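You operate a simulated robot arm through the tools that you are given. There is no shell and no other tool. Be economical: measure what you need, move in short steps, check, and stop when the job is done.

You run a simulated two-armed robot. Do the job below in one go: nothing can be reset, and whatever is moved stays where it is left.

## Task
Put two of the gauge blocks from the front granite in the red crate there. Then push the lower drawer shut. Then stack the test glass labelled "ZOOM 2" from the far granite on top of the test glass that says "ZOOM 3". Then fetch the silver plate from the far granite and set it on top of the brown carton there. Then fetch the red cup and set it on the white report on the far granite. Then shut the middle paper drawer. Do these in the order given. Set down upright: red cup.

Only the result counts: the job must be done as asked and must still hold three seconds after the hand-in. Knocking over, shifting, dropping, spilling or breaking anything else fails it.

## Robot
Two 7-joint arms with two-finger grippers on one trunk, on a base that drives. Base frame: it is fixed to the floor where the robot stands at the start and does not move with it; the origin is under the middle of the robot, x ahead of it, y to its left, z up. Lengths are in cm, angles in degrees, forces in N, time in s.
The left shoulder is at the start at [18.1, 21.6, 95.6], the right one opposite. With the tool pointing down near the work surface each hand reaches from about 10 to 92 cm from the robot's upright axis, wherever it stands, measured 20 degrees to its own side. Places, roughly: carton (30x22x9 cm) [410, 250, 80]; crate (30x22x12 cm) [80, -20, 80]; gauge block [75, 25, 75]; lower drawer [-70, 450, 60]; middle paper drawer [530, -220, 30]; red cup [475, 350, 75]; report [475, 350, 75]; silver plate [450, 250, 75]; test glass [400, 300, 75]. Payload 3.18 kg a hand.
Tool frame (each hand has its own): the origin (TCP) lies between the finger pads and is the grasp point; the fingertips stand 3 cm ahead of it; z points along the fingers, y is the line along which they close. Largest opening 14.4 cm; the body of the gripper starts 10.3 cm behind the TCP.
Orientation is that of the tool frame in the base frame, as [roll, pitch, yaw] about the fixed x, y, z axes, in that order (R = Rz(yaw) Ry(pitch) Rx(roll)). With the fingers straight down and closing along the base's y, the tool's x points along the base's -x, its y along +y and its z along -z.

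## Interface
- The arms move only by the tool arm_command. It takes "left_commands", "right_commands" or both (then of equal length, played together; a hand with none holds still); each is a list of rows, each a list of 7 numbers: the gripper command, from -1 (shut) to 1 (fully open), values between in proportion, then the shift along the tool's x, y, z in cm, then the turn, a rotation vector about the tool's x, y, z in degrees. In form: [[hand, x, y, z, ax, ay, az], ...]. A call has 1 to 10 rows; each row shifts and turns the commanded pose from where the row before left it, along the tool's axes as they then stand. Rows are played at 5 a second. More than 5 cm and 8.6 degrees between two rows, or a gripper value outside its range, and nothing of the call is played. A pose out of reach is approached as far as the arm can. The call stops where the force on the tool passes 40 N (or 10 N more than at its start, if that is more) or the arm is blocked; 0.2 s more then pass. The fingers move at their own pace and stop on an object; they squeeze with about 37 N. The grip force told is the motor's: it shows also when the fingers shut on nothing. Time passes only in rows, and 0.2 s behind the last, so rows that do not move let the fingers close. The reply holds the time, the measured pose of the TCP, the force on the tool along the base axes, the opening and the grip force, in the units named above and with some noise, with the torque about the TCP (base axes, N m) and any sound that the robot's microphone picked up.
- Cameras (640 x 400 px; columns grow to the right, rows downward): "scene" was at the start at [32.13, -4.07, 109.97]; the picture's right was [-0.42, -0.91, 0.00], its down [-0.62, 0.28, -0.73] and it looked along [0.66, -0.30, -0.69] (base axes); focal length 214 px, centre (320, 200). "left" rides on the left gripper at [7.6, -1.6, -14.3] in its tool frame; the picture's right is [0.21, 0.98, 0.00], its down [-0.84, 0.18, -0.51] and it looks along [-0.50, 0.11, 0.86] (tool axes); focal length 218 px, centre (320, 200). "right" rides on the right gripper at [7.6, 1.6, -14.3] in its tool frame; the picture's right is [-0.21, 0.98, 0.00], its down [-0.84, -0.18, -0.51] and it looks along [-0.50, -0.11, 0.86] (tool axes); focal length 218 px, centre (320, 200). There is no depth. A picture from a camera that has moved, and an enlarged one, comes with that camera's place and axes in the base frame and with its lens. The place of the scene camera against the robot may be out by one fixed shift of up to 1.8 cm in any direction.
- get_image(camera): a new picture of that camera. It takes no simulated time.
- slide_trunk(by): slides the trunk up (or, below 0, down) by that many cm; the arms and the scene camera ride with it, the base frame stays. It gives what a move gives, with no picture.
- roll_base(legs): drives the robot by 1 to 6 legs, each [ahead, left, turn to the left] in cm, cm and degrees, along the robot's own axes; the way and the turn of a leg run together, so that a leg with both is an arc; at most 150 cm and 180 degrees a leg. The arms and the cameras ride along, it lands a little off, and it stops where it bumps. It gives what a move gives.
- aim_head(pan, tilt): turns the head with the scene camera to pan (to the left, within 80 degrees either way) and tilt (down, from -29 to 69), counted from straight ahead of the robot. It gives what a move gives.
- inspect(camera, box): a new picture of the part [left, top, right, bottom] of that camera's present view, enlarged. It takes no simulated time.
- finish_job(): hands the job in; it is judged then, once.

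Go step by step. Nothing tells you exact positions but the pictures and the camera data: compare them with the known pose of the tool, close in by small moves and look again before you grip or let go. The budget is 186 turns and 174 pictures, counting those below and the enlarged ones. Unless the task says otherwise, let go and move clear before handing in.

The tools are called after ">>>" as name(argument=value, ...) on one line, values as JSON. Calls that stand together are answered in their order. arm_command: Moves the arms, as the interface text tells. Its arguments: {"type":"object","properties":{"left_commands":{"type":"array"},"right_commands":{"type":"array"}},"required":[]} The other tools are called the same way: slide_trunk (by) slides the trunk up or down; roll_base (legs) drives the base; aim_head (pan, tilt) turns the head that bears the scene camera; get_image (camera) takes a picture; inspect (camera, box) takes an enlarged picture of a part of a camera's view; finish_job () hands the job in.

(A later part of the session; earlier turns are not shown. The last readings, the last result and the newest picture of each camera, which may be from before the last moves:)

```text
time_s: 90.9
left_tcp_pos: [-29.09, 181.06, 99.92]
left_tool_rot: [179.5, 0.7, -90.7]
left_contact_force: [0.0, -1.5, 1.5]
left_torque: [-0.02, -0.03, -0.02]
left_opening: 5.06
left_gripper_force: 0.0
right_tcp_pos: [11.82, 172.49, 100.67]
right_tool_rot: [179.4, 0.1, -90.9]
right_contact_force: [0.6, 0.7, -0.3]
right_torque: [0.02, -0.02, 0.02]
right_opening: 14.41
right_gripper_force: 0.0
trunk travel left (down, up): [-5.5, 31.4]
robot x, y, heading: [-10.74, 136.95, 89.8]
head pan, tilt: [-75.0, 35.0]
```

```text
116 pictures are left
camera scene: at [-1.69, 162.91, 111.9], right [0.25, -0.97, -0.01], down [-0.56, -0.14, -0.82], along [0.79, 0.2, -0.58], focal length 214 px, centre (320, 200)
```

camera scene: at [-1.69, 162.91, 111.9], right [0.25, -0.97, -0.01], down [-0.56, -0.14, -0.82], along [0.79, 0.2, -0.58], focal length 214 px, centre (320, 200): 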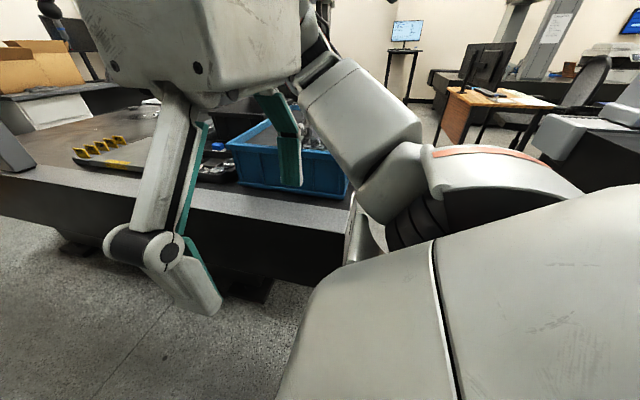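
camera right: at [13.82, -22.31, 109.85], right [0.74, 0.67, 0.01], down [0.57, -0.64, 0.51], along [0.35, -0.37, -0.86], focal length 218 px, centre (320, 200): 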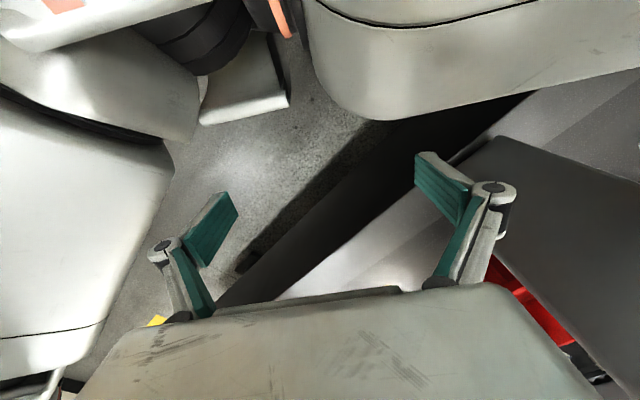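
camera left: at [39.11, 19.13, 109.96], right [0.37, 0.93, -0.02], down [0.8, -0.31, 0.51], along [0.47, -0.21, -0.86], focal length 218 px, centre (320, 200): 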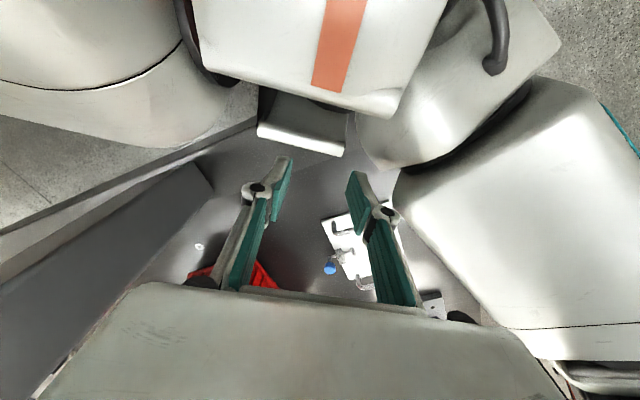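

No clear contact is visible on either side. I'll retry going ahead with a single shorter leg.

>>> roll_base(legs=[[40, 0, 0]])

```text
time_s: 93.6
left_tcp_pos: [-27.19, 219.79, 101.33]
left_tool_rot: [179.1, 2.8, -90.8]
left_contact_force: [-1.0, 0.0, 0.6]
left_torque: [0.01, 0.02, 0.0]
left_opening: 5.03
left_gripper_force: 0.0
right_tcp_pos: [13.46, 211.41, 101.25]
right_tool_rot: [179.1, 1.1, -90.9]
right_contact_force: [-0.3, 0.0, -0.6]
right_torque: [0.03, 0.03, 0.02]
right_opening: 14.43
right_gripper_force: 0.0
trunk travel left (down, up): [-5.5, 31.4]
robot x, y, heading: [-9.3, 176.68, 89.5]
head pan, tilt: [-75.0, 35.0]
stopped in leg 1: the robot was blocked; the commanded pose is now the measured one
```

It covered nearly the whole 40 cm, so that "block" was likely marginal. I'll continue up the aisle.

>>> roll_base(legs=[[100, 5, 0]])

>>> aim_head(pan=20, tilt=20)

>>> get_image(camera="scene")

```text
time_s: 94.3
left_tcp_pos: [-27.26, 219.85, 101.31]
left_tool_rot: [179.2, 3.0, -90.9]
left_contact_force: [-0.3, 0.1, -1.0]
left_torque: [0.02, 0.0, -0.01]
left_opening: 5.02
left_gripper_force: 0.1
right_tcp_pos: [13.36, 211.78, 100.78]
right_tool_rot: [179.2, 0.5, -90.6]
right_contact_force: [0.1, 0.7, -0.1]
right_torque: [0.02, 0.0, 0.02]
right_opening: 14.4
right_gripper_force: 0.0
trunk travel left (down, up): [-5.5, 31.4]
robot x, y, heading: [-9.33, 176.85, 89.7]
head pan, tilt: [-75.0, 35.0]
stopped in leg 1: the robot was blocked; the commanded pose is now the measured one
```

```text
time_s: 96.0
left_tcp_pos: [-27.15, 220.12, 101.21]
left_tool_rot: [179.1, 2.8, -90.8]
left_contact_force: [-0.2, -0.4, -0.6]
left_torque: [0.0, -0.03, -0.01]
left_opening: 5.04
left_gripper_force: 0.0
right_tcp_pos: [13.57, 211.8, 100.8]
right_tool_rot: [179.1, 0.7, -90.8]
right_contact_force: [0.1, -0.3, -0.9]
right_torque: [-0.01, 0.01, -0.01]
right_opening: 14.41
right_gripper_force: 0.1
trunk travel left (down, up): [-5.5, 31.4]
robot x, y, heading: [-9.83, 176.95, 89.6]
head pan, tilt: [20.0, 20.0]
```

```text
115 pictures are left
camera scene: at [-11.45, 208.53, 114.7], right [0.94, 0.33, -0.01], down [0.1, -0.31, -0.95], along [-0.32, 0.89, -0.33], focal length 214 px, centre (320, 200)
```

scene: 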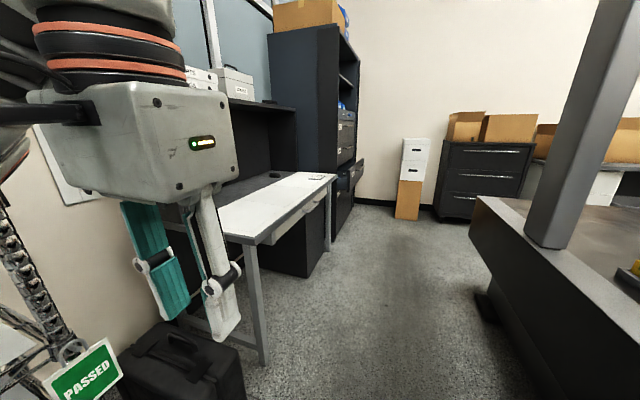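

The left hand got tilted, so the left elbow is probably brushing the shelf. I'll shift right a bit and extend the left hand forward to pull the elbow in.

>>> roll_base(legs=[[0, -7, 0]])

>>> arm_command(left_commands=[[-0.3, -4, -1, 0, 0, 2, 0], [-0.3, -4, -1, 0, 0, 0, 0], [-0.3, -4, -1, 0, 0, 0, 0]])

>>> roll_base(legs=[[50, 0, 0]])

```text
time_s: 97.3
left_tcp_pos: [-21.35, 221.17, 100.39]
left_tool_rot: [179.9, 1.9, -90.7]
left_contact_force: [-0.2, -0.2, -0.3]
left_torque: [0.0, 0.0, 0.01]
left_opening: 5.02
left_gripper_force: 0.0
right_tcp_pos: [19.18, 212.86, 100.65]
right_tool_rot: [179.8, 0.1, -90.8]
right_contact_force: [0.2, -0.4, 0.8]
right_torque: [0.01, -0.01, -0.01]
right_opening: 14.42
right_gripper_force: 0.0
trunk travel left (down, up): [-5.5, 31.4]
robot x, y, heading: [-2.55, 176.95, 89.7]
head pan, tilt: [20.0, 20.0]
```

```text
time_s: 98.1
left_tcp_pos: [-18.22, 233.13, 100.35]
left_tool_rot: [180.0, -0.1, -90.7]
left_contact_force: [-0.2, -0.5, -0.8]
left_torque: [0.0, -0.01, 0.01]
left_opening: 5.04
left_gripper_force: 0.1
right_tcp_pos: [19.26, 212.85, 100.71]
right_tool_rot: [179.9, -0.1, -90.8]
right_contact_force: [-0.3, 0.6, -0.4]
right_torque: [-0.02, 0.04, 0.02]
right_opening: 14.4
right_gripper_force: 0.1
trunk travel left (down, up): [-5.5, 31.4]
robot x, y, heading: [-2.71, 176.68, 89.4]
head pan, tilt: [20.0, 20.0]
```

```text
time_s: 101.0
left_tcp_pos: [-17.93, 282.49, 100.35]
left_tool_rot: [179.9, 0.0, -90.8]
left_contact_force: [-0.6, 0.1, 0.2]
left_torque: [0.02, -0.02, -0.03]
left_opening: 5.05
left_gripper_force: 0.0
right_tcp_pos: [19.65, 262.47, 100.69]
right_tool_rot: [179.8, 0.0, -90.6]
right_contact_force: [0.0, 0.2, -1.4]
right_torque: [-0.01, -0.01, 0.0]
right_opening: 14.41
right_gripper_force: 0.0
trunk travel left (down, up): [-5.5, 31.4]
robot x, y, heading: [-2.42, 226.53, 89.3]
head pan, tilt: [20.0, 20.0]
```

Clear run. The gantry leg stands near [44,296] on the right, so I'll tuck the right hand forward too, shift left, then pass.

>>> arm_command(right_commands=[[0, -4, 1, 0, 0, 0, 0], [0, -4, 1, 0, 0, 0, 0], [0, -4, 1, 0, 0, 0, 0]])

>>> roll_base(legs=[[30, 10, 0]])

>>> aim_head(pan=25, tilt=25)

>>> get_image(camera="scene")

```text
time_s: 101.8
left_tcp_pos: [-17.82, 282.66, 100.36]
left_tool_rot: [180.0, -0.1, -90.6]
left_contact_force: [-0.9, 0.8, -0.3]
left_torque: [-0.04, -0.01, -0.01]
left_opening: 5.05
left_gripper_force: 0.0
right_tcp_pos: [16.69, 274.59, 100.73]
right_tool_rot: [179.9, 0.0, -90.7]
right_contact_force: [0.7, -0.4, -0.7]
right_torque: [-0.01, -0.03, 0.04]
right_opening: 7.19
right_gripper_force: 0.1
trunk travel left (down, up): [-5.5, 31.4]
robot x, y, heading: [-2.12, 226.9, 89.4]
head pan, tilt: [20.0, 20.0]
```

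```text
time_s: 104.0
left_tcp_pos: [-27.72, 312.7, 100.44]
left_tool_rot: [179.9, 0.0, -90.8]
left_contact_force: [0.6, 1.0, 0.1]
left_torque: [-0.03, -0.01, 0.04]
left_opening: 5.07
left_gripper_force: 0.1
right_tcp_pos: [6.98, 304.55, 100.78]
right_tool_rot: [179.9, -0.1, -90.8]
right_contact_force: [-0.2, -0.1, 0.3]
right_torque: [0.0, -0.01, 0.03]
right_opening: 7.19
right_gripper_force: 0.0
trunk travel left (down, up): [-5.5, 31.4]
robot x, y, heading: [-11.85, 256.55, 89.4]
head pan, tilt: [20.0, 20.0]
```

```text
time_s: 104.6
left_tcp_pos: [-27.67, 312.74, 100.49]
left_tool_rot: [179.9, -0.1, -90.8]
left_contact_force: [0.0, 0.2, 0.2]
left_torque: [0.04, 0.04, -0.01]
left_opening: 5.03
left_gripper_force: 0.0
right_tcp_pos: [7.14, 304.47, 100.77]
right_tool_rot: [179.9, 0.0, -90.9]
right_contact_force: [-0.3, -0.8, 0.5]
right_torque: [-0.04, 0.01, -0.01]
right_opening: 7.2
right_gripper_force: 0.1
trunk travel left (down, up): [-5.5, 31.4]
robot x, y, heading: [-11.99, 256.4, 89.4]
head pan, tilt: [25.0, 25.0]
```

```text
114 pictures are left
camera scene: at [-16.07, 289.06, 113.46], right [0.91, 0.41, 0.0], down [0.17, -0.38, -0.91], along [-0.37, 0.83, -0.42], focal length 214 px, centre (320, 200)
```

scene: 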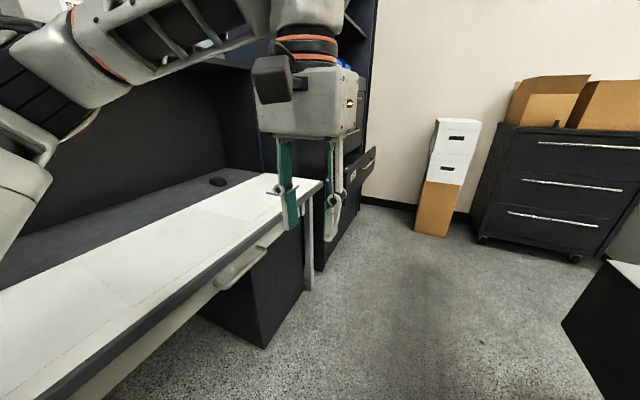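

The open drawer is on the dark cabinet ahead-left, its front around x≈-46, y≈450. I'll drive to about [20,440] past the bench end and then turn left.

>>> roll_base(legs=[[100, 0, 0]])

>>> aim_head(pan=30, tilt=30)

>>> get_image(camera="scene")

>>> aim_head(pan=-45, tilt=25)

>>> get_image(camera="scene")

```text
time_s: 109.8
left_tcp_pos: [-26.29, 412.41, 100.45]
left_tool_rot: [180.0, 0.0, -91.0]
left_contact_force: [-0.4, -0.2, 0.3]
left_torque: [0.02, 0.03, 0.05]
left_opening: 5.04
left_gripper_force: 0.0
right_tcp_pos: [8.32, 404.16, 100.75]
right_tool_rot: [179.9, 0.0, -91.0]
right_contact_force: [0.1, -0.2, -0.4]
right_torque: [0.01, 0.03, 0.0]
right_opening: 7.19
right_gripper_force: 0.3
trunk travel left (down, up): [-5.5, 31.4]
robot x, y, heading: [-10.43, 356.3, 89.3]
head pan, tilt: [25.0, 25.0]
```

```text
time_s: 110.5
left_tcp_pos: [-26.36, 412.41, 100.43]
left_tool_rot: [-180.0, 0.1, -91.0]
left_contact_force: [-0.7, 0.1, 0.6]
left_torque: [0.0, -0.02, -0.02]
left_opening: 5.03
left_gripper_force: 0.0
right_tcp_pos: [8.38, 404.15, 100.78]
right_tool_rot: [180.0, 0.0, -90.9]
right_contact_force: [-0.2, 0.3, -0.4]
right_torque: [-0.01, 0.02, 0.01]
right_opening: 7.22
right_gripper_force: 0.0
trunk travel left (down, up): [-5.5, 31.4]
robot x, y, heading: [-10.78, 356.59, 89.5]
head pan, tilt: [30.0, 30.0]
```

```text
113 pictures are left
camera scene: at [-15.44, 388.22, 112.66], right [0.87, 0.49, 0.0], down [0.24, -0.44, -0.87], along [-0.42, 0.76, -0.5], focal length 214 px, centre (320, 200)
```

scene: 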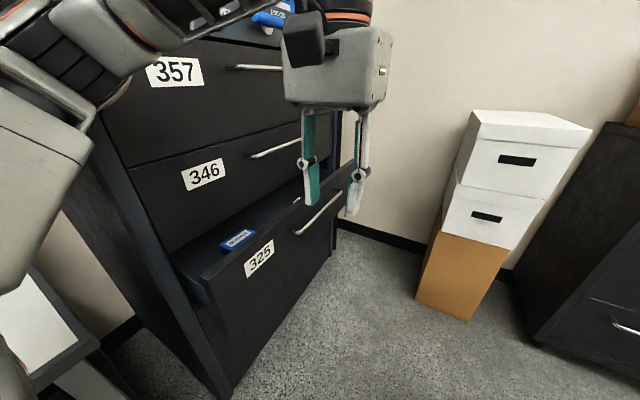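

```text
time_s: 111.9
left_tcp_pos: [-26.39, 412.41, 100.48]
left_tool_rot: [-180.0, 0.0, -90.9]
left_contact_force: [0.2, -0.1, -0.4]
left_torque: [0.0, 0.03, 0.02]
left_opening: 5.06
left_gripper_force: 0.1
right_tcp_pos: [8.45, 404.18, 100.69]
right_tool_rot: [179.9, 0.0, -91.1]
right_contact_force: [0.0, -0.2, 0.1]
right_torque: [0.0, 0.03, -0.01]
right_opening: 7.2
right_gripper_force: 0.0
trunk travel left (down, up): [-5.5, 31.4]
robot x, y, heading: [-10.99, 356.26, 89.4]
head pan, tilt: [-45.0, 25.0]
```

```text
112 pictures are left
camera scene: at [-4.43, 386.75, 113.45], right [0.7, -0.72, 0.0], down [-0.3, -0.3, -0.91], along [0.65, 0.63, -0.42], focal length 214 px, centre (320, 200)
```

scene: 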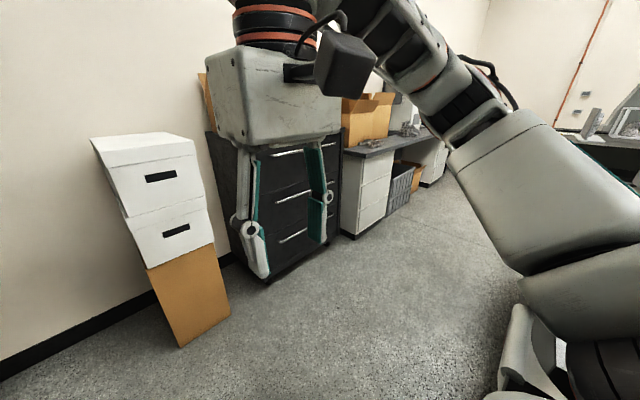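

The lower drawer is the one labelled 325, its front at x≈-57, y≈410–480, standing out about 20 cm. I'll turn to face -x around [12,385], then sidestep to it, using the right hand to push.

>>> roll_base(legs=[[28, -22, 0]])

>>> roll_base(legs=[[0, 0, 90]])

>>> aim_head(pan=-15, tilt=40)

>>> get_image(camera="scene")

```text
time_s: 114.5
left_tcp_pos: [-4.15, 440.01, 100.54]
left_tool_rot: [-179.9, 0.0, -90.9]
left_contact_force: [0.3, 0.7, 0.8]
left_torque: [0.0, -0.02, 0.0]
left_opening: 5.04
left_gripper_force: 0.0
right_tcp_pos: [30.56, 431.91, 100.69]
right_tool_rot: [179.9, 0.0, -90.9]
right_contact_force: [0.2, -0.1, -0.2]
right_torque: [-0.02, -0.01, 0.03]
right_opening: 7.19
right_gripper_force: 0.0
trunk travel left (down, up): [-5.5, 31.4]
robot x, y, heading: [11.44, 384.01, 89.5]
head pan, tilt: [-45.0, 25.0]
```

```text
time_s: 117.0
left_tcp_pos: [-38.53, 420.92, 100.31]
left_tool_rot: [179.9, 0.0, -55.9]
left_contact_force: [-1.4, -0.9, -0.2]
left_torque: [0.04, -0.02, 0.0]
left_opening: 5.05
left_gripper_force: 0.1
right_tcp_pos: [-5.54, 434.17, 100.92]
right_tool_rot: [179.8, 0.1, -56.0]
right_contact_force: [-0.2, 0.9, -0.9]
right_torque: [0.0, -0.09, -0.03]
right_opening: 7.19
right_gripper_force: 0.1
trunk travel left (down, up): [-5.5, 31.4]
robot x, y, heading: [6.12, 384.06, 124.6]
head pan, tilt: [-45.0, 25.0]
stopped in leg 1: the robot was blocked; the commanded pose is now the measured one
```

```text
time_s: 118.0
left_tcp_pos: [-38.47, 421.09, 100.5]
left_tool_rot: [179.7, -0.1, -56.1]
left_contact_force: [-0.2, -0.6, -0.3]
left_torque: [0.0, 0.02, -0.02]
left_opening: 5.04
left_gripper_force: 0.1
right_tcp_pos: [-5.36, 434.19, 100.97]
right_tool_rot: [179.7, 0.1, -56.2]
right_contact_force: [-0.4, 0.5, 0.2]
right_torque: [0.01, 0.02, 0.01]
right_opening: 7.19
right_gripper_force: 0.1
trunk travel left (down, up): [-5.5, 31.4]
robot x, y, heading: [6.43, 384.23, 124.6]
head pan, tilt: [-15.0, 40.0]
```

```text
111 pictures are left
camera scene: at [-10.87, 411.76, 111.13], right [0.94, 0.33, 0.0], down [0.21, -0.61, -0.77], along [-0.25, 0.72, -0.64], focal length 214 px, centre (320, 200)
```

scene: 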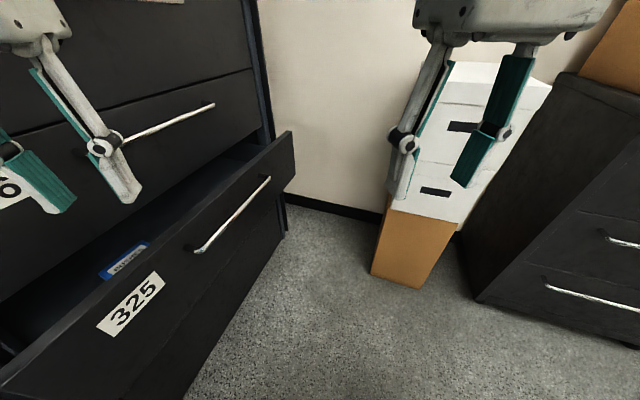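

The base corner probably met the bench corner. I'll go ahead 12 cm, then finish the turn.

>>> roll_base(legs=[[12, 0, 0]])

>>> roll_base(legs=[[0, 0, 55]])

>>> aim_head(pan=-15, tilt=40)

>>> get_image(camera="scene")

```text
time_s: 119.2
left_tcp_pos: [-40.53, 429.26, 103.27]
left_tool_rot: [178.7, 2.9, -56.0]
left_contact_force: [-0.1, 0.4, -0.2]
left_torque: [0.03, -0.02, -0.01]
left_opening: 5.05
left_gripper_force: 0.0
right_tcp_pos: [-7.75, 442.67, 102.36]
right_tool_rot: [178.7, 2.3, -55.8]
right_contact_force: [-0.2, 0.6, 0.4]
right_torque: [-0.02, -0.02, 0.01]
right_opening: 7.19
right_gripper_force: 0.0
trunk travel left (down, up): [-5.5, 31.4]
robot x, y, heading: [1.33, 393.91, 124.9]
head pan, tilt: [-15.0, 40.0]
```

```text
time_s: 122.1
left_tcp_pos: [-54.29, 378.22, 100.9]
left_tool_rot: [179.8, 0.7, -0.8]
left_contact_force: [-0.7, -0.2, 0.5]
left_torque: [-0.03, -0.01, 0.02]
left_opening: 5.04
left_gripper_force: 0.0
right_tcp_pos: [-46.67, 412.83, 100.79]
right_tool_rot: [179.7, 0.0, -0.5]
right_contact_force: [1.1, -0.3, 1.2]
right_torque: [0.0, -0.01, -0.01]
right_opening: 7.21
right_gripper_force: 0.1
trunk travel left (down, up): [-5.5, 31.4]
robot x, y, heading: [1.36, 394.22, 180.1]
head pan, tilt: [-15.0, 40.0]
```

```text
time_s: 122.7
left_tcp_pos: [-54.29, 378.29, 100.89]
left_tool_rot: [179.6, 0.8, -0.8]
left_contact_force: [-0.1, -0.2, -0.3]
left_torque: [-0.01, 0.0, 0.0]
left_opening: 5.04
left_gripper_force: 0.1
right_tcp_pos: [-46.69, 412.82, 100.92]
right_tool_rot: [179.7, 0.1, -0.6]
right_contact_force: [0.1, 0.3, 0.0]
right_torque: [-0.02, 0.01, 0.0]
right_opening: 7.17
right_gripper_force: 0.1
trunk travel left (down, up): [-5.5, 31.4]
robot x, y, heading: [1.62, 394.1, 179.8]
head pan, tilt: [-15.0, 40.0]
```

```text
110 pictures are left
camera scene: at [-31.9, 395.63, 111.12], right [0.26, 0.97, 0.0], down [0.62, -0.17, -0.77], along [-0.74, 0.2, -0.64], focal length 214 px, centre (320, 200)
```

scene: 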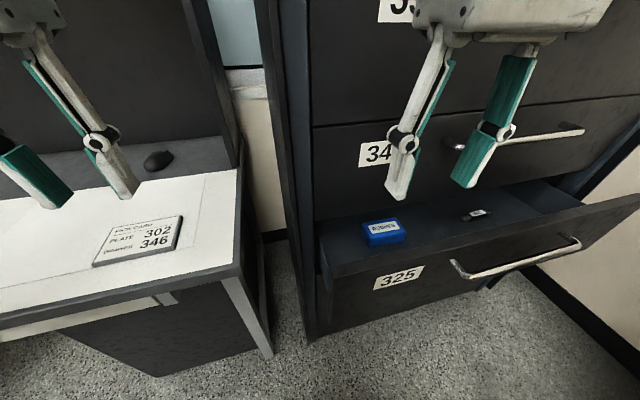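

I'm facing the cabinet; drawer 325 is the only open one here. I'll read the card on the desk and look through the right hand camera.

>>> inspect(camera="scene", box=[80, 200, 200, 275])

>>> get_image(camera="right")

```text
5.33 times, centred on (140, 238) of scene
camera zoom: at [-31.9, 395.63, 111.12], right [0.26, 0.97, 0.0], down [0.62, -0.17, -0.77], along [-0.74, 0.2, -0.64], focal length 1144 px, centre (1280, 0)
```

zoom: 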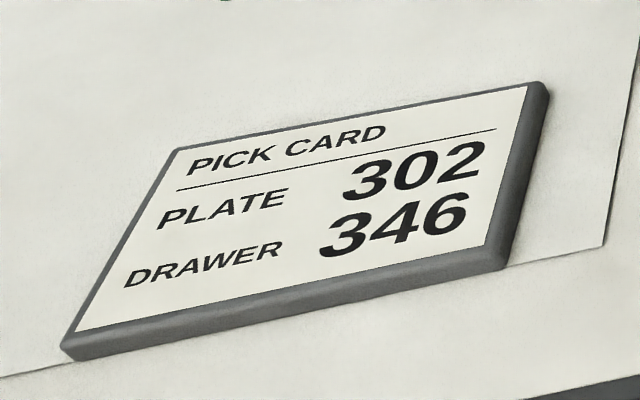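

```text
108 pictures are left
camera right: at [-39.16, 411.27, 115.04], right [-0.22, -0.98, 0.01], down [-0.84, 0.19, 0.51], along [-0.5, 0.11, -0.86], focal length 218 px, centre (320, 200)
```

right: 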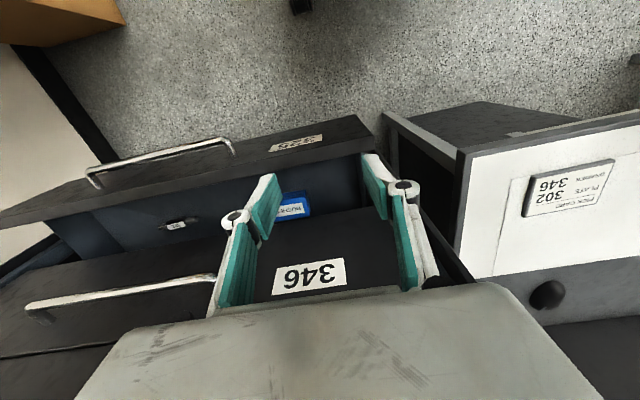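

Triangulating the label puts the drawer front at x≈-53, z≈62, with its handle spanning y 433–470. I'll shift right 15 cm, close the right gripper and tilt it 45° forward to push the panel beside the handle.

>>> roll_base(legs=[[0, -15, 0]])

>>> arm_command(right_commands=[[-1, 2, 0, 0, 0, -7.5, 0], [-1, 2, 0, 0, 0, -7.5, 0], [-1, 0, 0, 0, 0, -7.5, 0], [-1, 0, 0, 0, 0, -7.5, 0], [-1, 0, 0, 0, 0, -7.5, 0], [-1, 0, 0, 0, 0, -7.5, 0]])

>>> get_image(camera="scene")

```text
time_s: 124.6
left_tcp_pos: [-54.36, 393.12, 100.86]
left_tool_rot: [179.7, 0.9, -0.7]
left_contact_force: [-0.3, -0.1, -0.2]
left_torque: [0.01, 0.01, 0.01]
left_opening: 5.02
left_gripper_force: 0.2
right_tcp_pos: [-46.62, 427.73, 100.92]
right_tool_rot: [179.8, 0.1, -0.5]
right_contact_force: [0.4, 0.1, 0.4]
right_torque: [-0.01, -0.05, 0.01]
right_opening: 7.2
right_gripper_force: 0.0
trunk travel left (down, up): [-5.5, 31.4]
robot x, y, heading: [1.33, 409.26, 180.0]
head pan, tilt: [-15.0, 40.0]
```

```text
time_s: 125.9
left_tcp_pos: [-54.27, 393.17, 101.24]
left_tool_rot: [179.7, 1.0, -0.7]
left_contact_force: [-0.2, 0.3, 0.0]
left_torque: [0.0, 0.04, 0.01]
left_opening: 5.03
left_gripper_force: 0.2
right_tcp_pos: [-45.0, 426.97, 105.48]
right_tool_rot: [168.2, 34.4, -14.3]
right_contact_force: [-0.1, 0.1, 0.0]
right_torque: [0.01, 0.03, 0.03]
right_opening: 0.01
right_gripper_force: 30.4
right hand out of reach, approached as far as the arm can: row 6
trunk travel left (down, up): [-5.5, 31.4]
robot x, y, heading: [1.12, 409.0, 180.0]
head pan, tilt: [-15.0, 40.0]
stopped in row 6 (right hand): the arm was blocked; the commanded pose is now the measured one
```

```text
107 pictures are left
camera scene: at [-31.72, 410.67, 111.39], right [0.27, 0.96, 0.0], down [0.61, -0.17, -0.77], along [-0.74, 0.21, -0.63], focal length 214 px, centre (320, 200)
```

scene: 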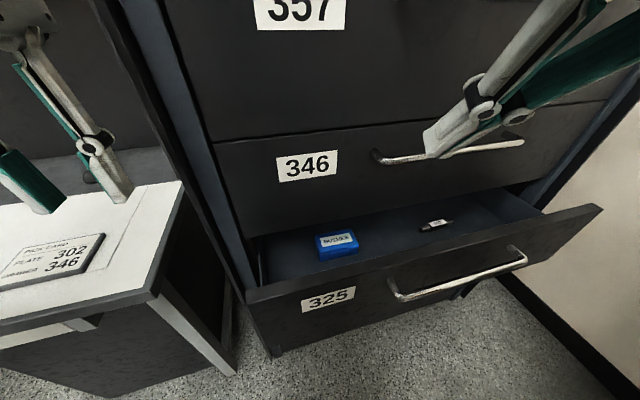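

The hand is tilted toward the drawer. I'll lower it straight down in front of the panel.

>>> arm_command(right_commands=[[-1, 2.7, -0.8, 3.85, 0, 0, 0], [-1, 2.7, -0.8, 3.85, 0, 0, 0], [-1, 2.7, -0.8, 3.85, 0, 0, 0], [-1, 2.7, -0.8, 3.85, 0, 0, 0], [-1, 2.7, -0.8, 3.85, 0, 0, 0], [-1, 2.7, -0.8, 3.85, 0, 0, 0], [-1, 2.7, -0.8, 3.85, 0, 0, 0]])

>>> get_image(camera="scene")

```text
time_s: 127.5
left_tcp_pos: [-54.4, 393.33, 100.86]
left_tool_rot: [179.7, 0.6, -0.8]
left_contact_force: [0.1, -0.3, -1.3]
left_torque: [-0.02, -0.05, 0.01]
left_opening: 5.05
left_gripper_force: 0.0
right_tcp_pos: [-54.13, 420.99, 78.76]
right_tool_rot: [168.3, 33.9, -14.3]
right_contact_force: [-0.8, 0.6, 0.0]
right_torque: [0.02, -0.04, 0.02]
right_opening: 0.0
right_gripper_force: 30.6
right hand out of reach, approached as far as the arm can: row 2, 3, 4, 5, 6, 7
trunk travel left (down, up): [-5.5, 31.4]
robot x, y, heading: [1.4, 409.0, 179.7]
head pan, tilt: [-15.0, 40.0]
```

```text
106 pictures are left
camera scene: at [-31.96, 410.55, 111.07], right [0.26, 0.97, 0.0], down [0.62, -0.17, -0.77], along [-0.74, 0.2, -0.64], focal length 214 px, centre (320, 200)
```

scene: 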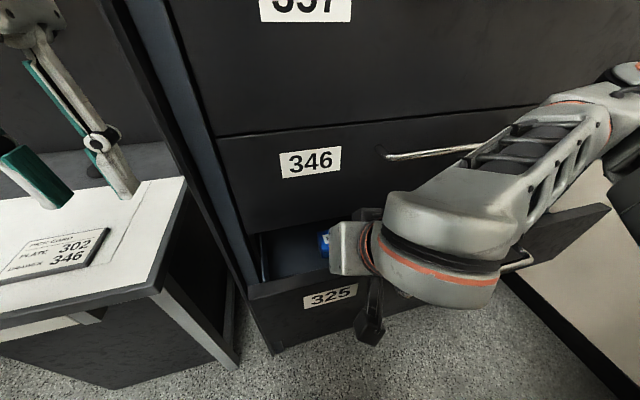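

The arm slid forward because it hit a limit, so it's above the drawer now without contact. I'll raise it back, reduce the tilt, and give the arm more distance by backing the base up.

>>> arm_command(right_commands=[[-1, -2.7, 0.8, -3.85, 0, 0, 0], [-1, -2.7, 0.8, -3.85, 0, 0, 0], [-1, -2.7, 0.8, -3.85, 0, 0, 0], [-1, -2.7, 0.8, -3.85, 0, 0, 0], [-1, 3.6, -0.6, -2.6, 0, 7, 0], [-1, 3.6, -0.6, -2.6, 0, 7, 0]])

>>> roll_base(legs=[[-10, 6, 0]])

```text
time_s: 128.9
left_tcp_pos: [-54.32, 393.2, 100.81]
left_tool_rot: [179.8, 0.8, -0.7]
left_contact_force: [0.2, -0.3, 0.6]
left_torque: [0.03, 0.01, 0.01]
left_opening: 5.03
left_gripper_force: 0.1
right_tcp_pos: [-45.45, 421.44, 98.11]
right_tool_rot: [170.0, 19.7, -11.4]
right_contact_force: [0.3, 0.2, 0.2]
right_torque: [-0.01, 0.01, 0.01]
right_opening: 0.01
right_gripper_force: 30.6
trunk travel left (down, up): [-5.5, 31.4]
robot x, y, heading: [1.65, 409.33, 179.8]
head pan, tilt: [-15.0, 40.0]
```

```text
time_s: 130.2
left_tcp_pos: [-44.36, 387.03, 100.87]
left_tool_rot: [179.8, 0.7, -0.7]
left_contact_force: [0.0, -1.0, -0.1]
left_torque: [-0.01, 0.04, -0.03]
left_opening: 5.03
left_gripper_force: 0.0
right_tcp_pos: [-35.52, 415.19, 98.19]
right_tool_rot: [170.0, 19.8, -11.5]
right_contact_force: [0.1, 1.0, -0.4]
right_torque: [0.03, -0.01, -0.04]
right_opening: 0.03
right_gripper_force: 30.3
trunk travel left (down, up): [-5.5, 31.4]
robot x, y, heading: [11.28, 402.66, 180.1]
head pan, tilt: [-15.0, 40.0]
```

Now I'll move over and down in front of the panel to about [-44,421,64].

>>> arm_command(right_commands=[[-1, -1.87, -2.1, 3.9, 0, 0, 0], [-1, -1.87, -2.1, 3.9, 0, 0, 0], [-1, -1.87, -2.1, 3.9, 0, 0, 0], [-1, 1.62, -0.79, 4.45, 0, 0, 0], [-1, 1.62, -0.79, 4.45, 0, 0, 0], [-1, 1.62, -0.79, 4.45, 0, 0, 0], [-1, 1.62, -0.79, 4.45, 0, 0, 0], [-1, 1.62, -0.79, 4.45, 0, 0, 0]])

>>> get_image(camera="scene")

>>> get_image(camera="right")

```text
time_s: 132.0
left_tcp_pos: [-44.37, 387.26, 100.91]
left_tool_rot: [179.8, 0.7, -0.7]
left_contact_force: [0.1, 0.6, -0.2]
left_torque: [0.02, 0.0, 0.0]
left_opening: 5.06
left_gripper_force: 0.0
right_tcp_pos: [-43.98, 421.24, 63.97]
right_tool_rot: [169.9, 19.8, -11.5]
right_contact_force: [-0.7, 0.0, 0.1]
right_torque: [0.0, 0.0, 0.01]
right_opening: 0.0
right_gripper_force: 30.8
trunk travel left (down, up): [-5.5, 31.4]
robot x, y, heading: [11.33, 402.96, 180.2]
head pan, tilt: [-15.0, 40.0]
```

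```text
105 pictures are left
camera scene: at [-21.94, 404.54, 111.09], right [0.26, 0.97, 0.0], down [0.62, -0.17, -0.77], along [-0.74, 0.2, -0.64], focal length 214 px, centre (320, 200)
```

scene: 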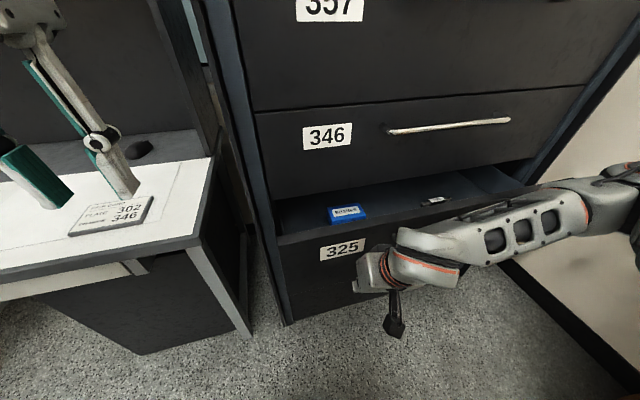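

```text
104 pictures are left
camera right: at [-32.15, 419.79, 74.84], right [-0.33, -0.92, 0.23], down [-0.57, 0.39, 0.73], along [-0.75, 0.11, -0.65], focal length 218 px, centre (320, 200)
```

right: 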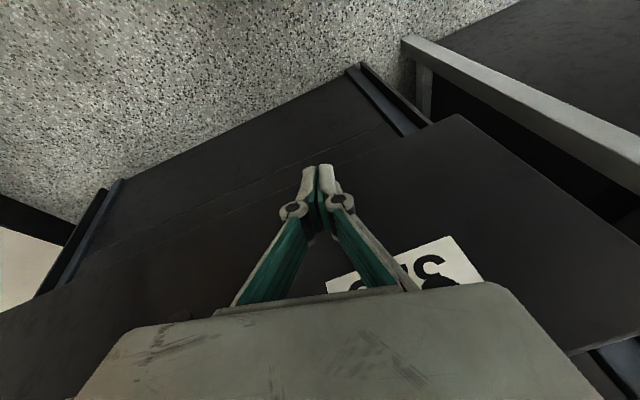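

The fingertips sit in front of the panel at z≈61. I'll push steadily toward the cabinet.

>>> arm_command(right_commands=[[-1, -2.77, 0.41, 1.08, 0, 0, 0], [-1, -2.77, 0.41, 1.08, 0, 0, 0], [-1, -2.77, 0.41, 1.08, 0, 0, 0], [-1, -2.77, 0.41, 1.08, 0, 0, 0], [-1, -2.77, 0.41, 1.08, 0, 0, 0]])

>>> get_image(camera="scene")

```text
time_s: 133.2
left_tcp_pos: [-44.34, 387.14, 100.82]
left_tool_rot: [179.7, 0.7, -0.7]
left_contact_force: [0.2, -0.2, 0.5]
left_torque: [0.01, 0.0, 0.01]
left_opening: 5.05
left_gripper_force: 0.0
right_tcp_pos: [-59.08, 421.21, 64.32]
right_tool_rot: [169.9, 19.9, -11.5]
right_contact_force: [-0.9, 0.8, 0.1]
right_torque: [0.03, 0.01, -0.05]
right_opening: 0.02
right_gripper_force: 30.1
trunk travel left (down, up): [-5.5, 31.4]
robot x, y, heading: [11.25, 402.42, 179.7]
head pan, tilt: [-15.0, 40.0]
```

```text
103 pictures are left
camera scene: at [-21.9, 404.5, 111.12], right [0.26, 0.97, 0.0], down [0.62, -0.17, -0.77], along [-0.74, 0.2, -0.64], focal length 214 px, centre (320, 200)
```

scene: 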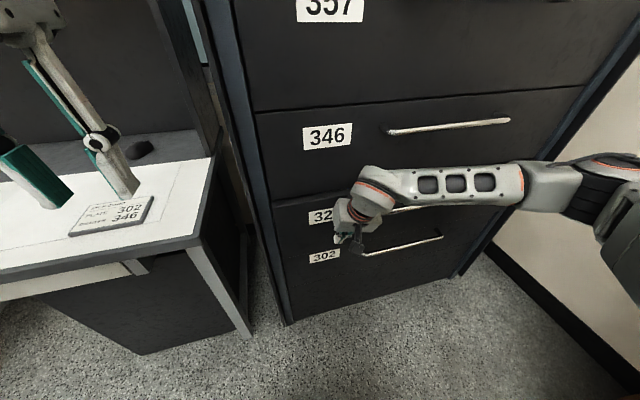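

The drawer has moved in a lot, and a closed drawer 302 is visible beneath. I'll push on until I feel it stop.

>>> arm_command(right_commands=[[-1, -1.85, 0.28, 0.72, 0, 0, 0], [-1, -1.85, 0.28, 0.72, 0, 0, 0], [-1, -1.85, 0.28, 0.72, 0, 0, 0], [-1, -1.85, 0.28, 0.72, 0, 0, 0]])

>>> get_image(camera="scene")

>>> get_image(camera="right")

```text
time_s: 133.8
left_tcp_pos: [-44.19, 387.24, 100.87]
left_tool_rot: [179.6, 0.6, -0.7]
left_contact_force: [-0.7, 0.2, -0.1]
left_torque: [0.05, -0.03, 0.01]
left_opening: 5.02
left_gripper_force: 0.0
right_tcp_pos: [-62.61, 421.22, 64.16]
right_tool_rot: [170.0, 18.8, -11.5]
right_contact_force: [8.1, 0.2, 6.0]
right_torque: [-0.04, -0.08, 0.05]
right_opening: 0.0
right_gripper_force: 30.2
trunk travel left (down, up): [-5.5, 31.4]
robot x, y, heading: [11.5, 402.77, 179.8]
head pan, tilt: [-15.0, 40.0]
stopped in row 3 (right hand): the force on the tool passed its limit at 50 N (the readings are from after the stop); the commanded pose is now the measured one
```

```text
102 pictures are left
camera scene: at [-21.8, 404.57, 111.14], right [0.26, 0.97, 0.0], down [0.62, -0.17, -0.77], along [-0.74, 0.2, -0.64], focal length 214 px, centre (320, 200)
```

scene: 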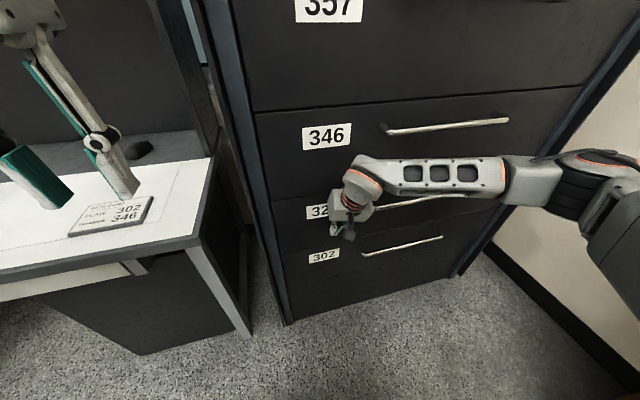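

```text
101 pictures are left
camera right: at [-50.96, 419.74, 75.17], right [-0.33, -0.92, 0.23], down [-0.58, 0.39, 0.72], along [-0.74, 0.11, -0.66], focal length 218 px, centre (320, 200)
```

right: 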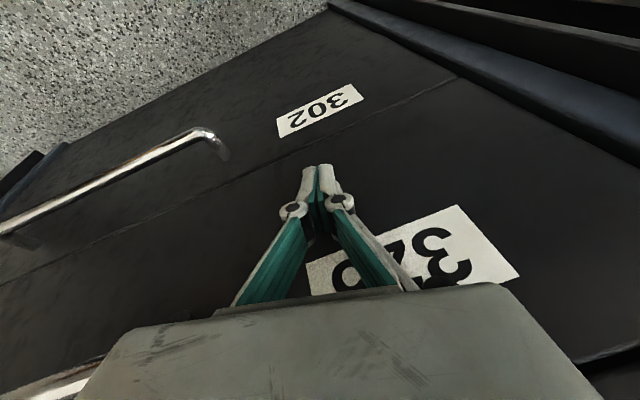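

The push hit the end stop and the panel looks flush. I'll withdraw and check.

>>> arm_command(right_commands=[[-1, 2.77, -0.41, -1.08, 0, 0, 0], [-1, 2.77, -0.41, -1.08, 0, 0, 0], [-1, 2.77, -0.41, -1.08, 0, 0, 0], [-1, 2.77, -0.41, -1.08, 0, 0, 0], [-1, -1.62, 0.79, -4.45, 0, 0, 0], [-1, -1.62, 0.79, -4.45, 0, 0, 0], [-1, -1.62, 0.79, -4.45, 0, 0, 0], [-1, -1.62, 0.79, -4.45, 0, 0, 0], [-1, -1.62, 0.79, -4.45, 0, 0, 0], [-1, -1.62, 0.79, -4.45, 0, 0, 0]])

>>> get_image(camera="scene")

```text
time_s: 136.0
left_tcp_pos: [-44.26, 387.05, 100.99]
left_tool_rot: [179.7, 0.8, -0.7]
left_contact_force: [-0.5, -0.1, -0.3]
left_torque: [0.02, 0.07, 0.01]
left_opening: 5.03
left_gripper_force: 0.0
right_tcp_pos: [-51.0, 421.21, 93.1]
right_tool_rot: [170.1, 18.9, -11.5]
right_contact_force: [1.1, 0.3, -0.3]
right_torque: [0.02, -0.01, 0.04]
right_opening: 0.02
right_gripper_force: 31.0
trunk travel left (down, up): [-5.5, 31.4]
robot x, y, heading: [11.54, 402.81, 179.8]
head pan, tilt: [-15.0, 40.0]
```

```text
100 pictures are left
camera scene: at [-21.78, 404.53, 111.17], right [0.26, 0.97, 0.0], down [0.62, -0.17, -0.77], along [-0.74, 0.2, -0.64], focal length 214 px, centre (320, 200)
```

scene: 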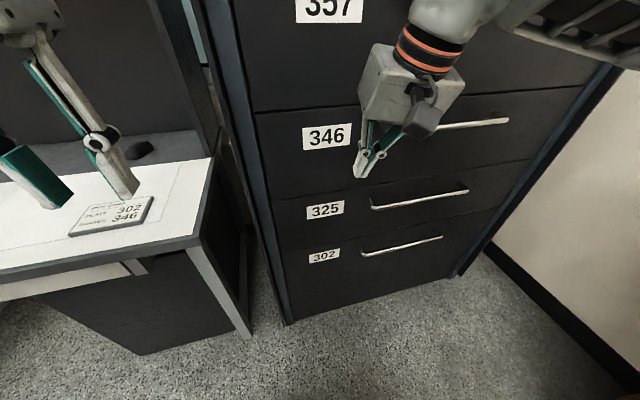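

Drawer 325 is shut flush. Next I'll level and retract the right hand, then turn around (counter-clockwise, over the bench side) toward the far granite.

>>> arm_command(right_commands=[[-1, 3, 0, -2, 0, 7, 0], [-1, 3, 0, -1, 0, 7, 0], [-1, 3, 0, 0, 0, 5, 0], [-1, 3, 0, 0, 8, 0, 0], [-1, 0, 0, 0, 2, 0, -8]])

>>> roll_base(legs=[[0, 0, 90]])

>>> roll_base(legs=[[0, 0, 90]])

>>> aim_head(pan=0, tilt=15)

>>> get_image(camera="scene")

```text
time_s: 137.2
left_tcp_pos: [-44.39, 387.31, 100.87]
left_tool_rot: [179.6, 0.7, -0.8]
left_contact_force: [-0.2, -0.1, 0.4]
left_torque: [0.0, 0.01, -0.04]
left_opening: 5.05
left_gripper_force: 0.0
right_tcp_pos: [-38.61, 419.84, 93.76]
right_tool_rot: [-179.3, 0.1, -0.3]
right_contact_force: [0.2, -0.5, 0.6]
right_torque: [-0.01, -0.01, 0.0]
right_opening: 0.0
right_gripper_force: 30.7
trunk travel left (down, up): [-5.5, 31.4]
robot x, y, heading: [11.4, 402.87, 179.7]
head pan, tilt: [-15.0, 40.0]
```

```text
time_s: 141.5
left_tcp_pos: [27.04, 347.27, 100.84]
left_tool_rot: [179.7, 0.7, 89.3]
left_contact_force: [-0.3, -0.9, -0.1]
left_torque: [0.03, 0.03, -0.04]
left_opening: 5.06
left_gripper_force: 0.0
right_tcp_pos: [-5.3, 352.91, 93.97]
right_tool_rot: [-179.2, 0.1, 89.6]
right_contact_force: [0.4, 0.7, -0.6]
right_torque: [-0.02, 0.01, 0.03]
right_opening: 0.0
right_gripper_force: 30.8
trunk travel left (down, up): [-5.5, 31.4]
robot x, y, heading: [11.93, 402.73, -90.2]
head pan, tilt: [-15.0, 40.0]
```

```text
time_s: 145.7
left_tcp_pos: [67.39, 418.15, 100.75]
left_tool_rot: [179.7, 0.8, 178.7]
left_contact_force: [0.1, 0.4, -0.4]
left_torque: [0.01, -0.01, 0.0]
left_opening: 5.07
left_gripper_force: 0.0
right_tcp_pos: [61.3, 385.77, 93.9]
right_tool_rot: [-179.4, 0.2, 179.1]
right_contact_force: [-0.3, -0.2, -0.3]
right_torque: [-0.05, -0.01, -0.02]
right_opening: 0.01
right_gripper_force: 30.9
trunk travel left (down, up): [-5.5, 31.4]
robot x, y, heading: [11.28, 402.86, -0.7]
head pan, tilt: [-15.0, 40.0]
```

```text
time_s: 146.6
left_tcp_pos: [67.3, 418.11, 100.88]
left_tool_rot: [179.7, 0.7, 178.7]
left_contact_force: [-0.4, 0.1, 0.0]
left_torque: [0.01, 0.0, 0.0]
left_opening: 5.05
left_gripper_force: 0.0
right_tcp_pos: [61.31, 385.64, 93.89]
right_tool_rot: [-179.3, 0.2, 179.1]
right_contact_force: [0.2, 0.4, 0.6]
right_torque: [-0.03, 0.03, -0.01]
right_opening: 0.01
right_gripper_force: 31.1
trunk travel left (down, up): [-5.5, 31.4]
robot x, y, heading: [11.8, 402.92, -0.8]
head pan, tilt: [0.0, 15.0]
```

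```text
99 pictures are left
camera scene: at [44.85, 401.85, 115.07], right [-0.01, -1.0, 0.0], down [-0.26, 0.0, -0.97], along [0.97, -0.01, -0.26], focal length 214 px, centre (320, 200)
```

scene: 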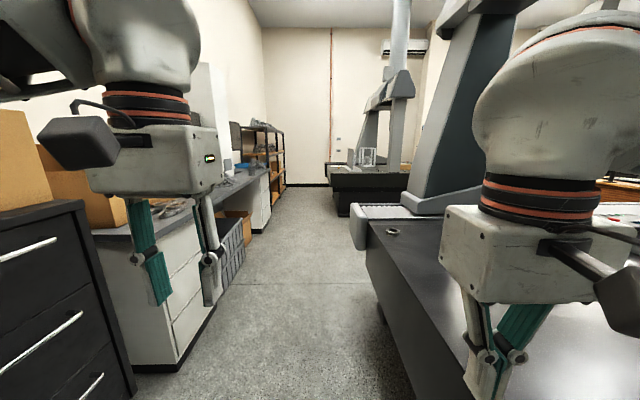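

The corridor runs ahead between the bench (edge y≈377) and the cabinets (y≈476), and the far granite is straight on. I'll centre at y≈420 and drive.

>>> roll_base(legs=[[40, 18, 0.8]])

>>> roll_base(legs=[[120, 0, 0]])

>>> get_image(camera="scene")

```text
time_s: 149.2
left_tcp_pos: [107.58, 436.7, 100.88]
left_tool_rot: [179.7, 0.7, 179.4]
left_contact_force: [0.5, 0.6, 0.1]
left_torque: [0.0, 0.01, -0.01]
left_opening: 5.06
left_gripper_force: 0.0
right_tcp_pos: [101.74, 404.25, 93.98]
right_tool_rot: [-179.3, 0.3, 179.7]
right_contact_force: [-0.1, -0.5, -0.6]
right_torque: [0.02, -0.02, 0.0]
right_opening: 0.01
right_gripper_force: 30.6
trunk travel left (down, up): [-5.5, 31.4]
robot x, y, heading: [51.75, 420.91, 0.0]
head pan, tilt: [0.0, 15.0]
```

```text
time_s: 155.3
left_tcp_pos: [226.61, 437.79, 100.74]
left_tool_rot: [179.7, 0.7, 179.9]
left_contact_force: [-0.3, 0.3, 0.4]
left_torque: [0.05, 0.02, 0.02]
left_opening: 5.04
left_gripper_force: 0.0
right_tcp_pos: [220.98, 405.28, 93.9]
right_tool_rot: [-179.4, 0.3, -179.7]
right_contact_force: [-0.1, 0.0, 0.3]
right_torque: [0.03, 0.0, 0.01]
right_opening: 0.0
right_gripper_force: 30.7
trunk travel left (down, up): [-5.5, 31.4]
robot x, y, heading: [170.9, 421.55, 0.5]
head pan, tilt: [0.0, 15.0]
```

```text
98 pictures are left
camera scene: at [204.38, 421.08, 115.08], right [0.01, -1.0, 0.0], down [-0.26, 0.0, -0.97], along [0.97, 0.01, -0.26], focal length 214 px, centre (320, 200)
```

scene: 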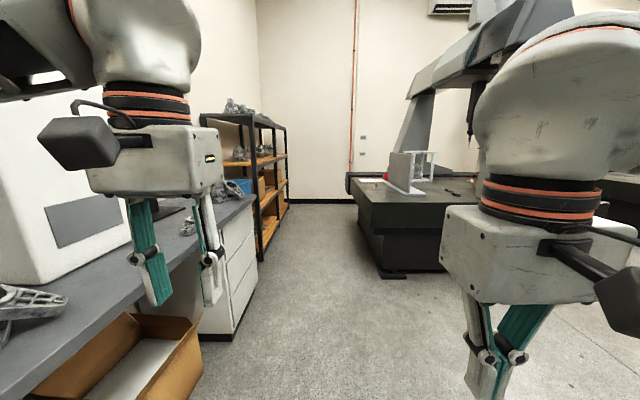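

The far granite starts near x≈341 with its left edge at y≈390. I'll drive closer and look it over.

>>> roll_base(legs=[[90, 5, 0]])

>>> aim_head(pan=-45, tilt=20)

>>> get_image(camera="scene")

>>> aim_head(pan=-20, tilt=20)

>>> get_image(camera="scene")

```text
time_s: 160.1
left_tcp_pos: [317.21, 443.25, 100.88]
left_tool_rot: [179.7, 0.8, 179.8]
left_contact_force: [0.2, 0.9, -0.3]
left_torque: [-0.01, -0.04, -0.02]
left_opening: 5.04
left_gripper_force: 0.0
right_tcp_pos: [311.68, 410.8, 93.95]
right_tool_rot: [-179.5, 0.2, -179.8]
right_contact_force: [-0.8, 0.1, -0.5]
right_torque: [-0.01, 0.0, 0.0]
right_opening: 0.0
right_gripper_force: 30.8
trunk travel left (down, up): [-5.5, 31.4]
robot x, y, heading: [261.61, 427.23, 0.4]
head pan, tilt: [0.0, 15.0]
```

```text
time_s: 161.2
left_tcp_pos: [317.01, 443.24, 100.93]
left_tool_rot: [179.8, 0.7, 179.8]
left_contact_force: [-0.1, 0.6, -0.7]
left_torque: [-0.01, 0.01, 0.0]
left_opening: 5.04
left_gripper_force: 0.1
right_tcp_pos: [311.71, 410.9, 94.03]
right_tool_rot: [-179.4, 0.2, -179.8]
right_contact_force: [-0.3, 0.1, 0.2]
right_torque: [0.0, 0.0, -0.01]
right_opening: 0.01
right_gripper_force: 30.8
trunk travel left (down, up): [-5.5, 31.4]
robot x, y, heading: [261.69, 427.02, 0.4]
head pan, tilt: [-45.0, 20.0]
```

```text
97 pictures are left
camera scene: at [292.33, 420.04, 114.26], right [-0.7, -0.71, 0.0], down [-0.24, 0.24, -0.94], along [0.67, -0.66, -0.34], focal length 214 px, centre (320, 200)
```

scene: 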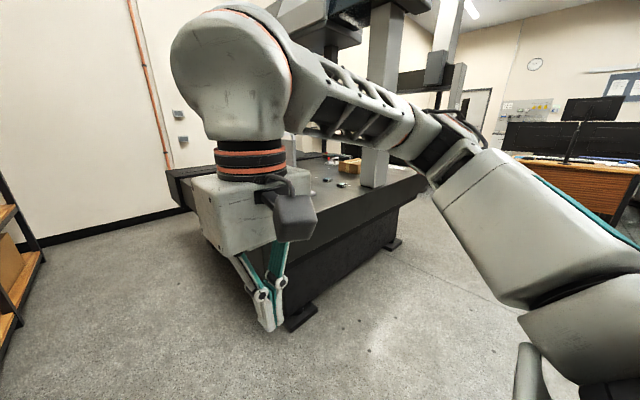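

```text
time_s: 162.1
left_tcp_pos: [317.13, 443.19, 100.82]
left_tool_rot: [179.7, 0.7, 179.7]
left_contact_force: [0.0, -0.7, 0.5]
left_torque: [0.0, -0.01, 0.03]
left_opening: 5.02
left_gripper_force: 0.1
right_tcp_pos: [311.74, 410.9, 94.02]
right_tool_rot: [-179.4, 0.2, -179.8]
right_contact_force: [-0.5, 0.0, 0.8]
right_torque: [-0.01, -0.02, 0.01]
right_opening: 0.0
right_gripper_force: 30.4
trunk travel left (down, up): [-5.5, 31.4]
robot x, y, heading: [261.84, 426.92, 0.6]
head pan, tilt: [-20.0, 20.0]
```

```text
96 pictures are left
camera scene: at [294.47, 423.44, 114.26], right [-0.34, -0.94, 0.0], down [-0.32, 0.12, -0.94], along [0.88, -0.32, -0.34], focal length 214 px, centre (320, 200)
```

scene: 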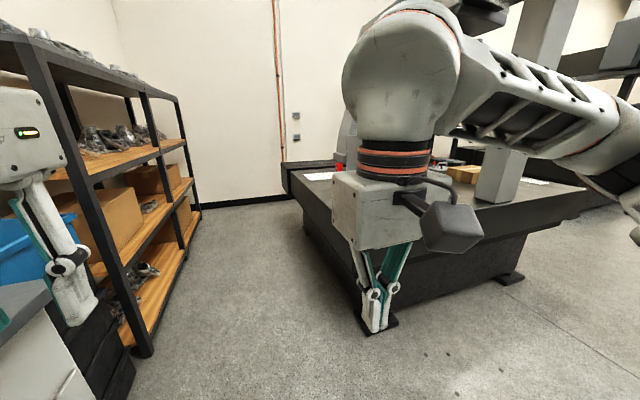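

The front edge is near x≈362, running y≈219–395, with a gantry post on it. I'll sidestep right to face the middle of the front side.

>>> roll_base(legs=[[5, -75, 0]])

>>> roll_base(legs=[[20, -45, 0]])

>>> aim_head(pan=0, tilt=25)

>>> get_image(camera="scene")

```text
time_s: 169.1
left_tcp_pos: [322.56, 368.2, 100.82]
left_tool_rot: [179.7, 0.7, 179.7]
left_contact_force: [0.3, -0.2, 0.7]
left_torque: [0.03, 0.02, -0.02]
left_opening: 5.07
left_gripper_force: 0.0
right_tcp_pos: [317.14, 335.65, 93.86]
right_tool_rot: [-179.4, 0.2, -179.9]
right_contact_force: [-0.4, -0.6, -1.2]
right_torque: [0.03, 0.0, -0.01]
right_opening: 0.0
right_gripper_force: 31.0
trunk travel left (down, up): [-5.5, 31.4]
robot x, y, heading: [267.13, 351.86, 0.3]
head pan, tilt: [-20.0, 20.0]
```

```text
time_s: 173.6
left_tcp_pos: [343.08, 323.61, 100.66]
left_tool_rot: [179.6, 0.8, -179.9]
left_contact_force: [0.3, 0.6, 1.2]
left_torque: [0.03, 0.01, 0.02]
left_opening: 5.03
left_gripper_force: 0.0
right_tcp_pos: [337.71, 291.17, 93.92]
right_tool_rot: [-179.4, 0.3, -179.4]
right_contact_force: [0.1, -0.3, 0.3]
right_torque: [0.02, 0.04, -0.02]
right_opening: 0.0
right_gripper_force: 30.4
trunk travel left (down, up): [-5.5, 31.4]
robot x, y, heading: [287.52, 306.98, 0.5]
head pan, tilt: [-20.0, 20.0]
```

```text
time_s: 174.4
left_tcp_pos: [343.01, 323.74, 100.94]
left_tool_rot: [179.8, 0.7, -179.8]
left_contact_force: [-0.1, 0.5, 0.9]
left_torque: [-0.02, 0.0, -0.02]
left_opening: 5.04
left_gripper_force: 0.0
right_tcp_pos: [337.65, 291.11, 94.02]
right_tool_rot: [-179.4, 0.2, -179.5]
right_contact_force: [0.0, 0.6, 0.4]
right_torque: [0.01, 0.03, 0.0]
right_opening: 0.01
right_gripper_force: 30.7
trunk travel left (down, up): [-5.5, 31.4]
robot x, y, heading: [287.46, 306.89, 0.7]
head pan, tilt: [0.0, 25.0]
```

```text
95 pictures are left
camera scene: at [320.8, 306.88, 113.46], right [0.01, -1.0, 0.0], down [-0.42, -0.01, -0.91], along [0.91, 0.01, -0.42], focal length 214 px, centre (320, 200)
```

scene: 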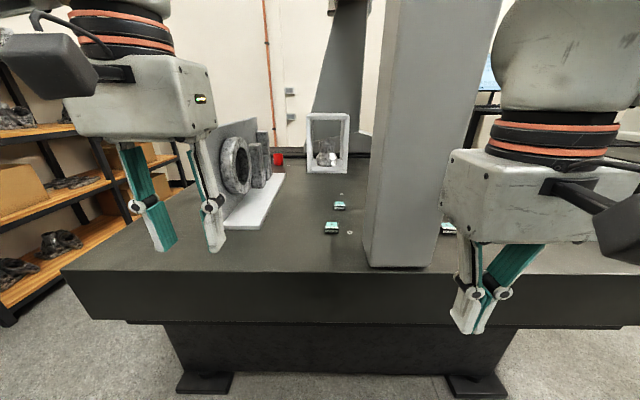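

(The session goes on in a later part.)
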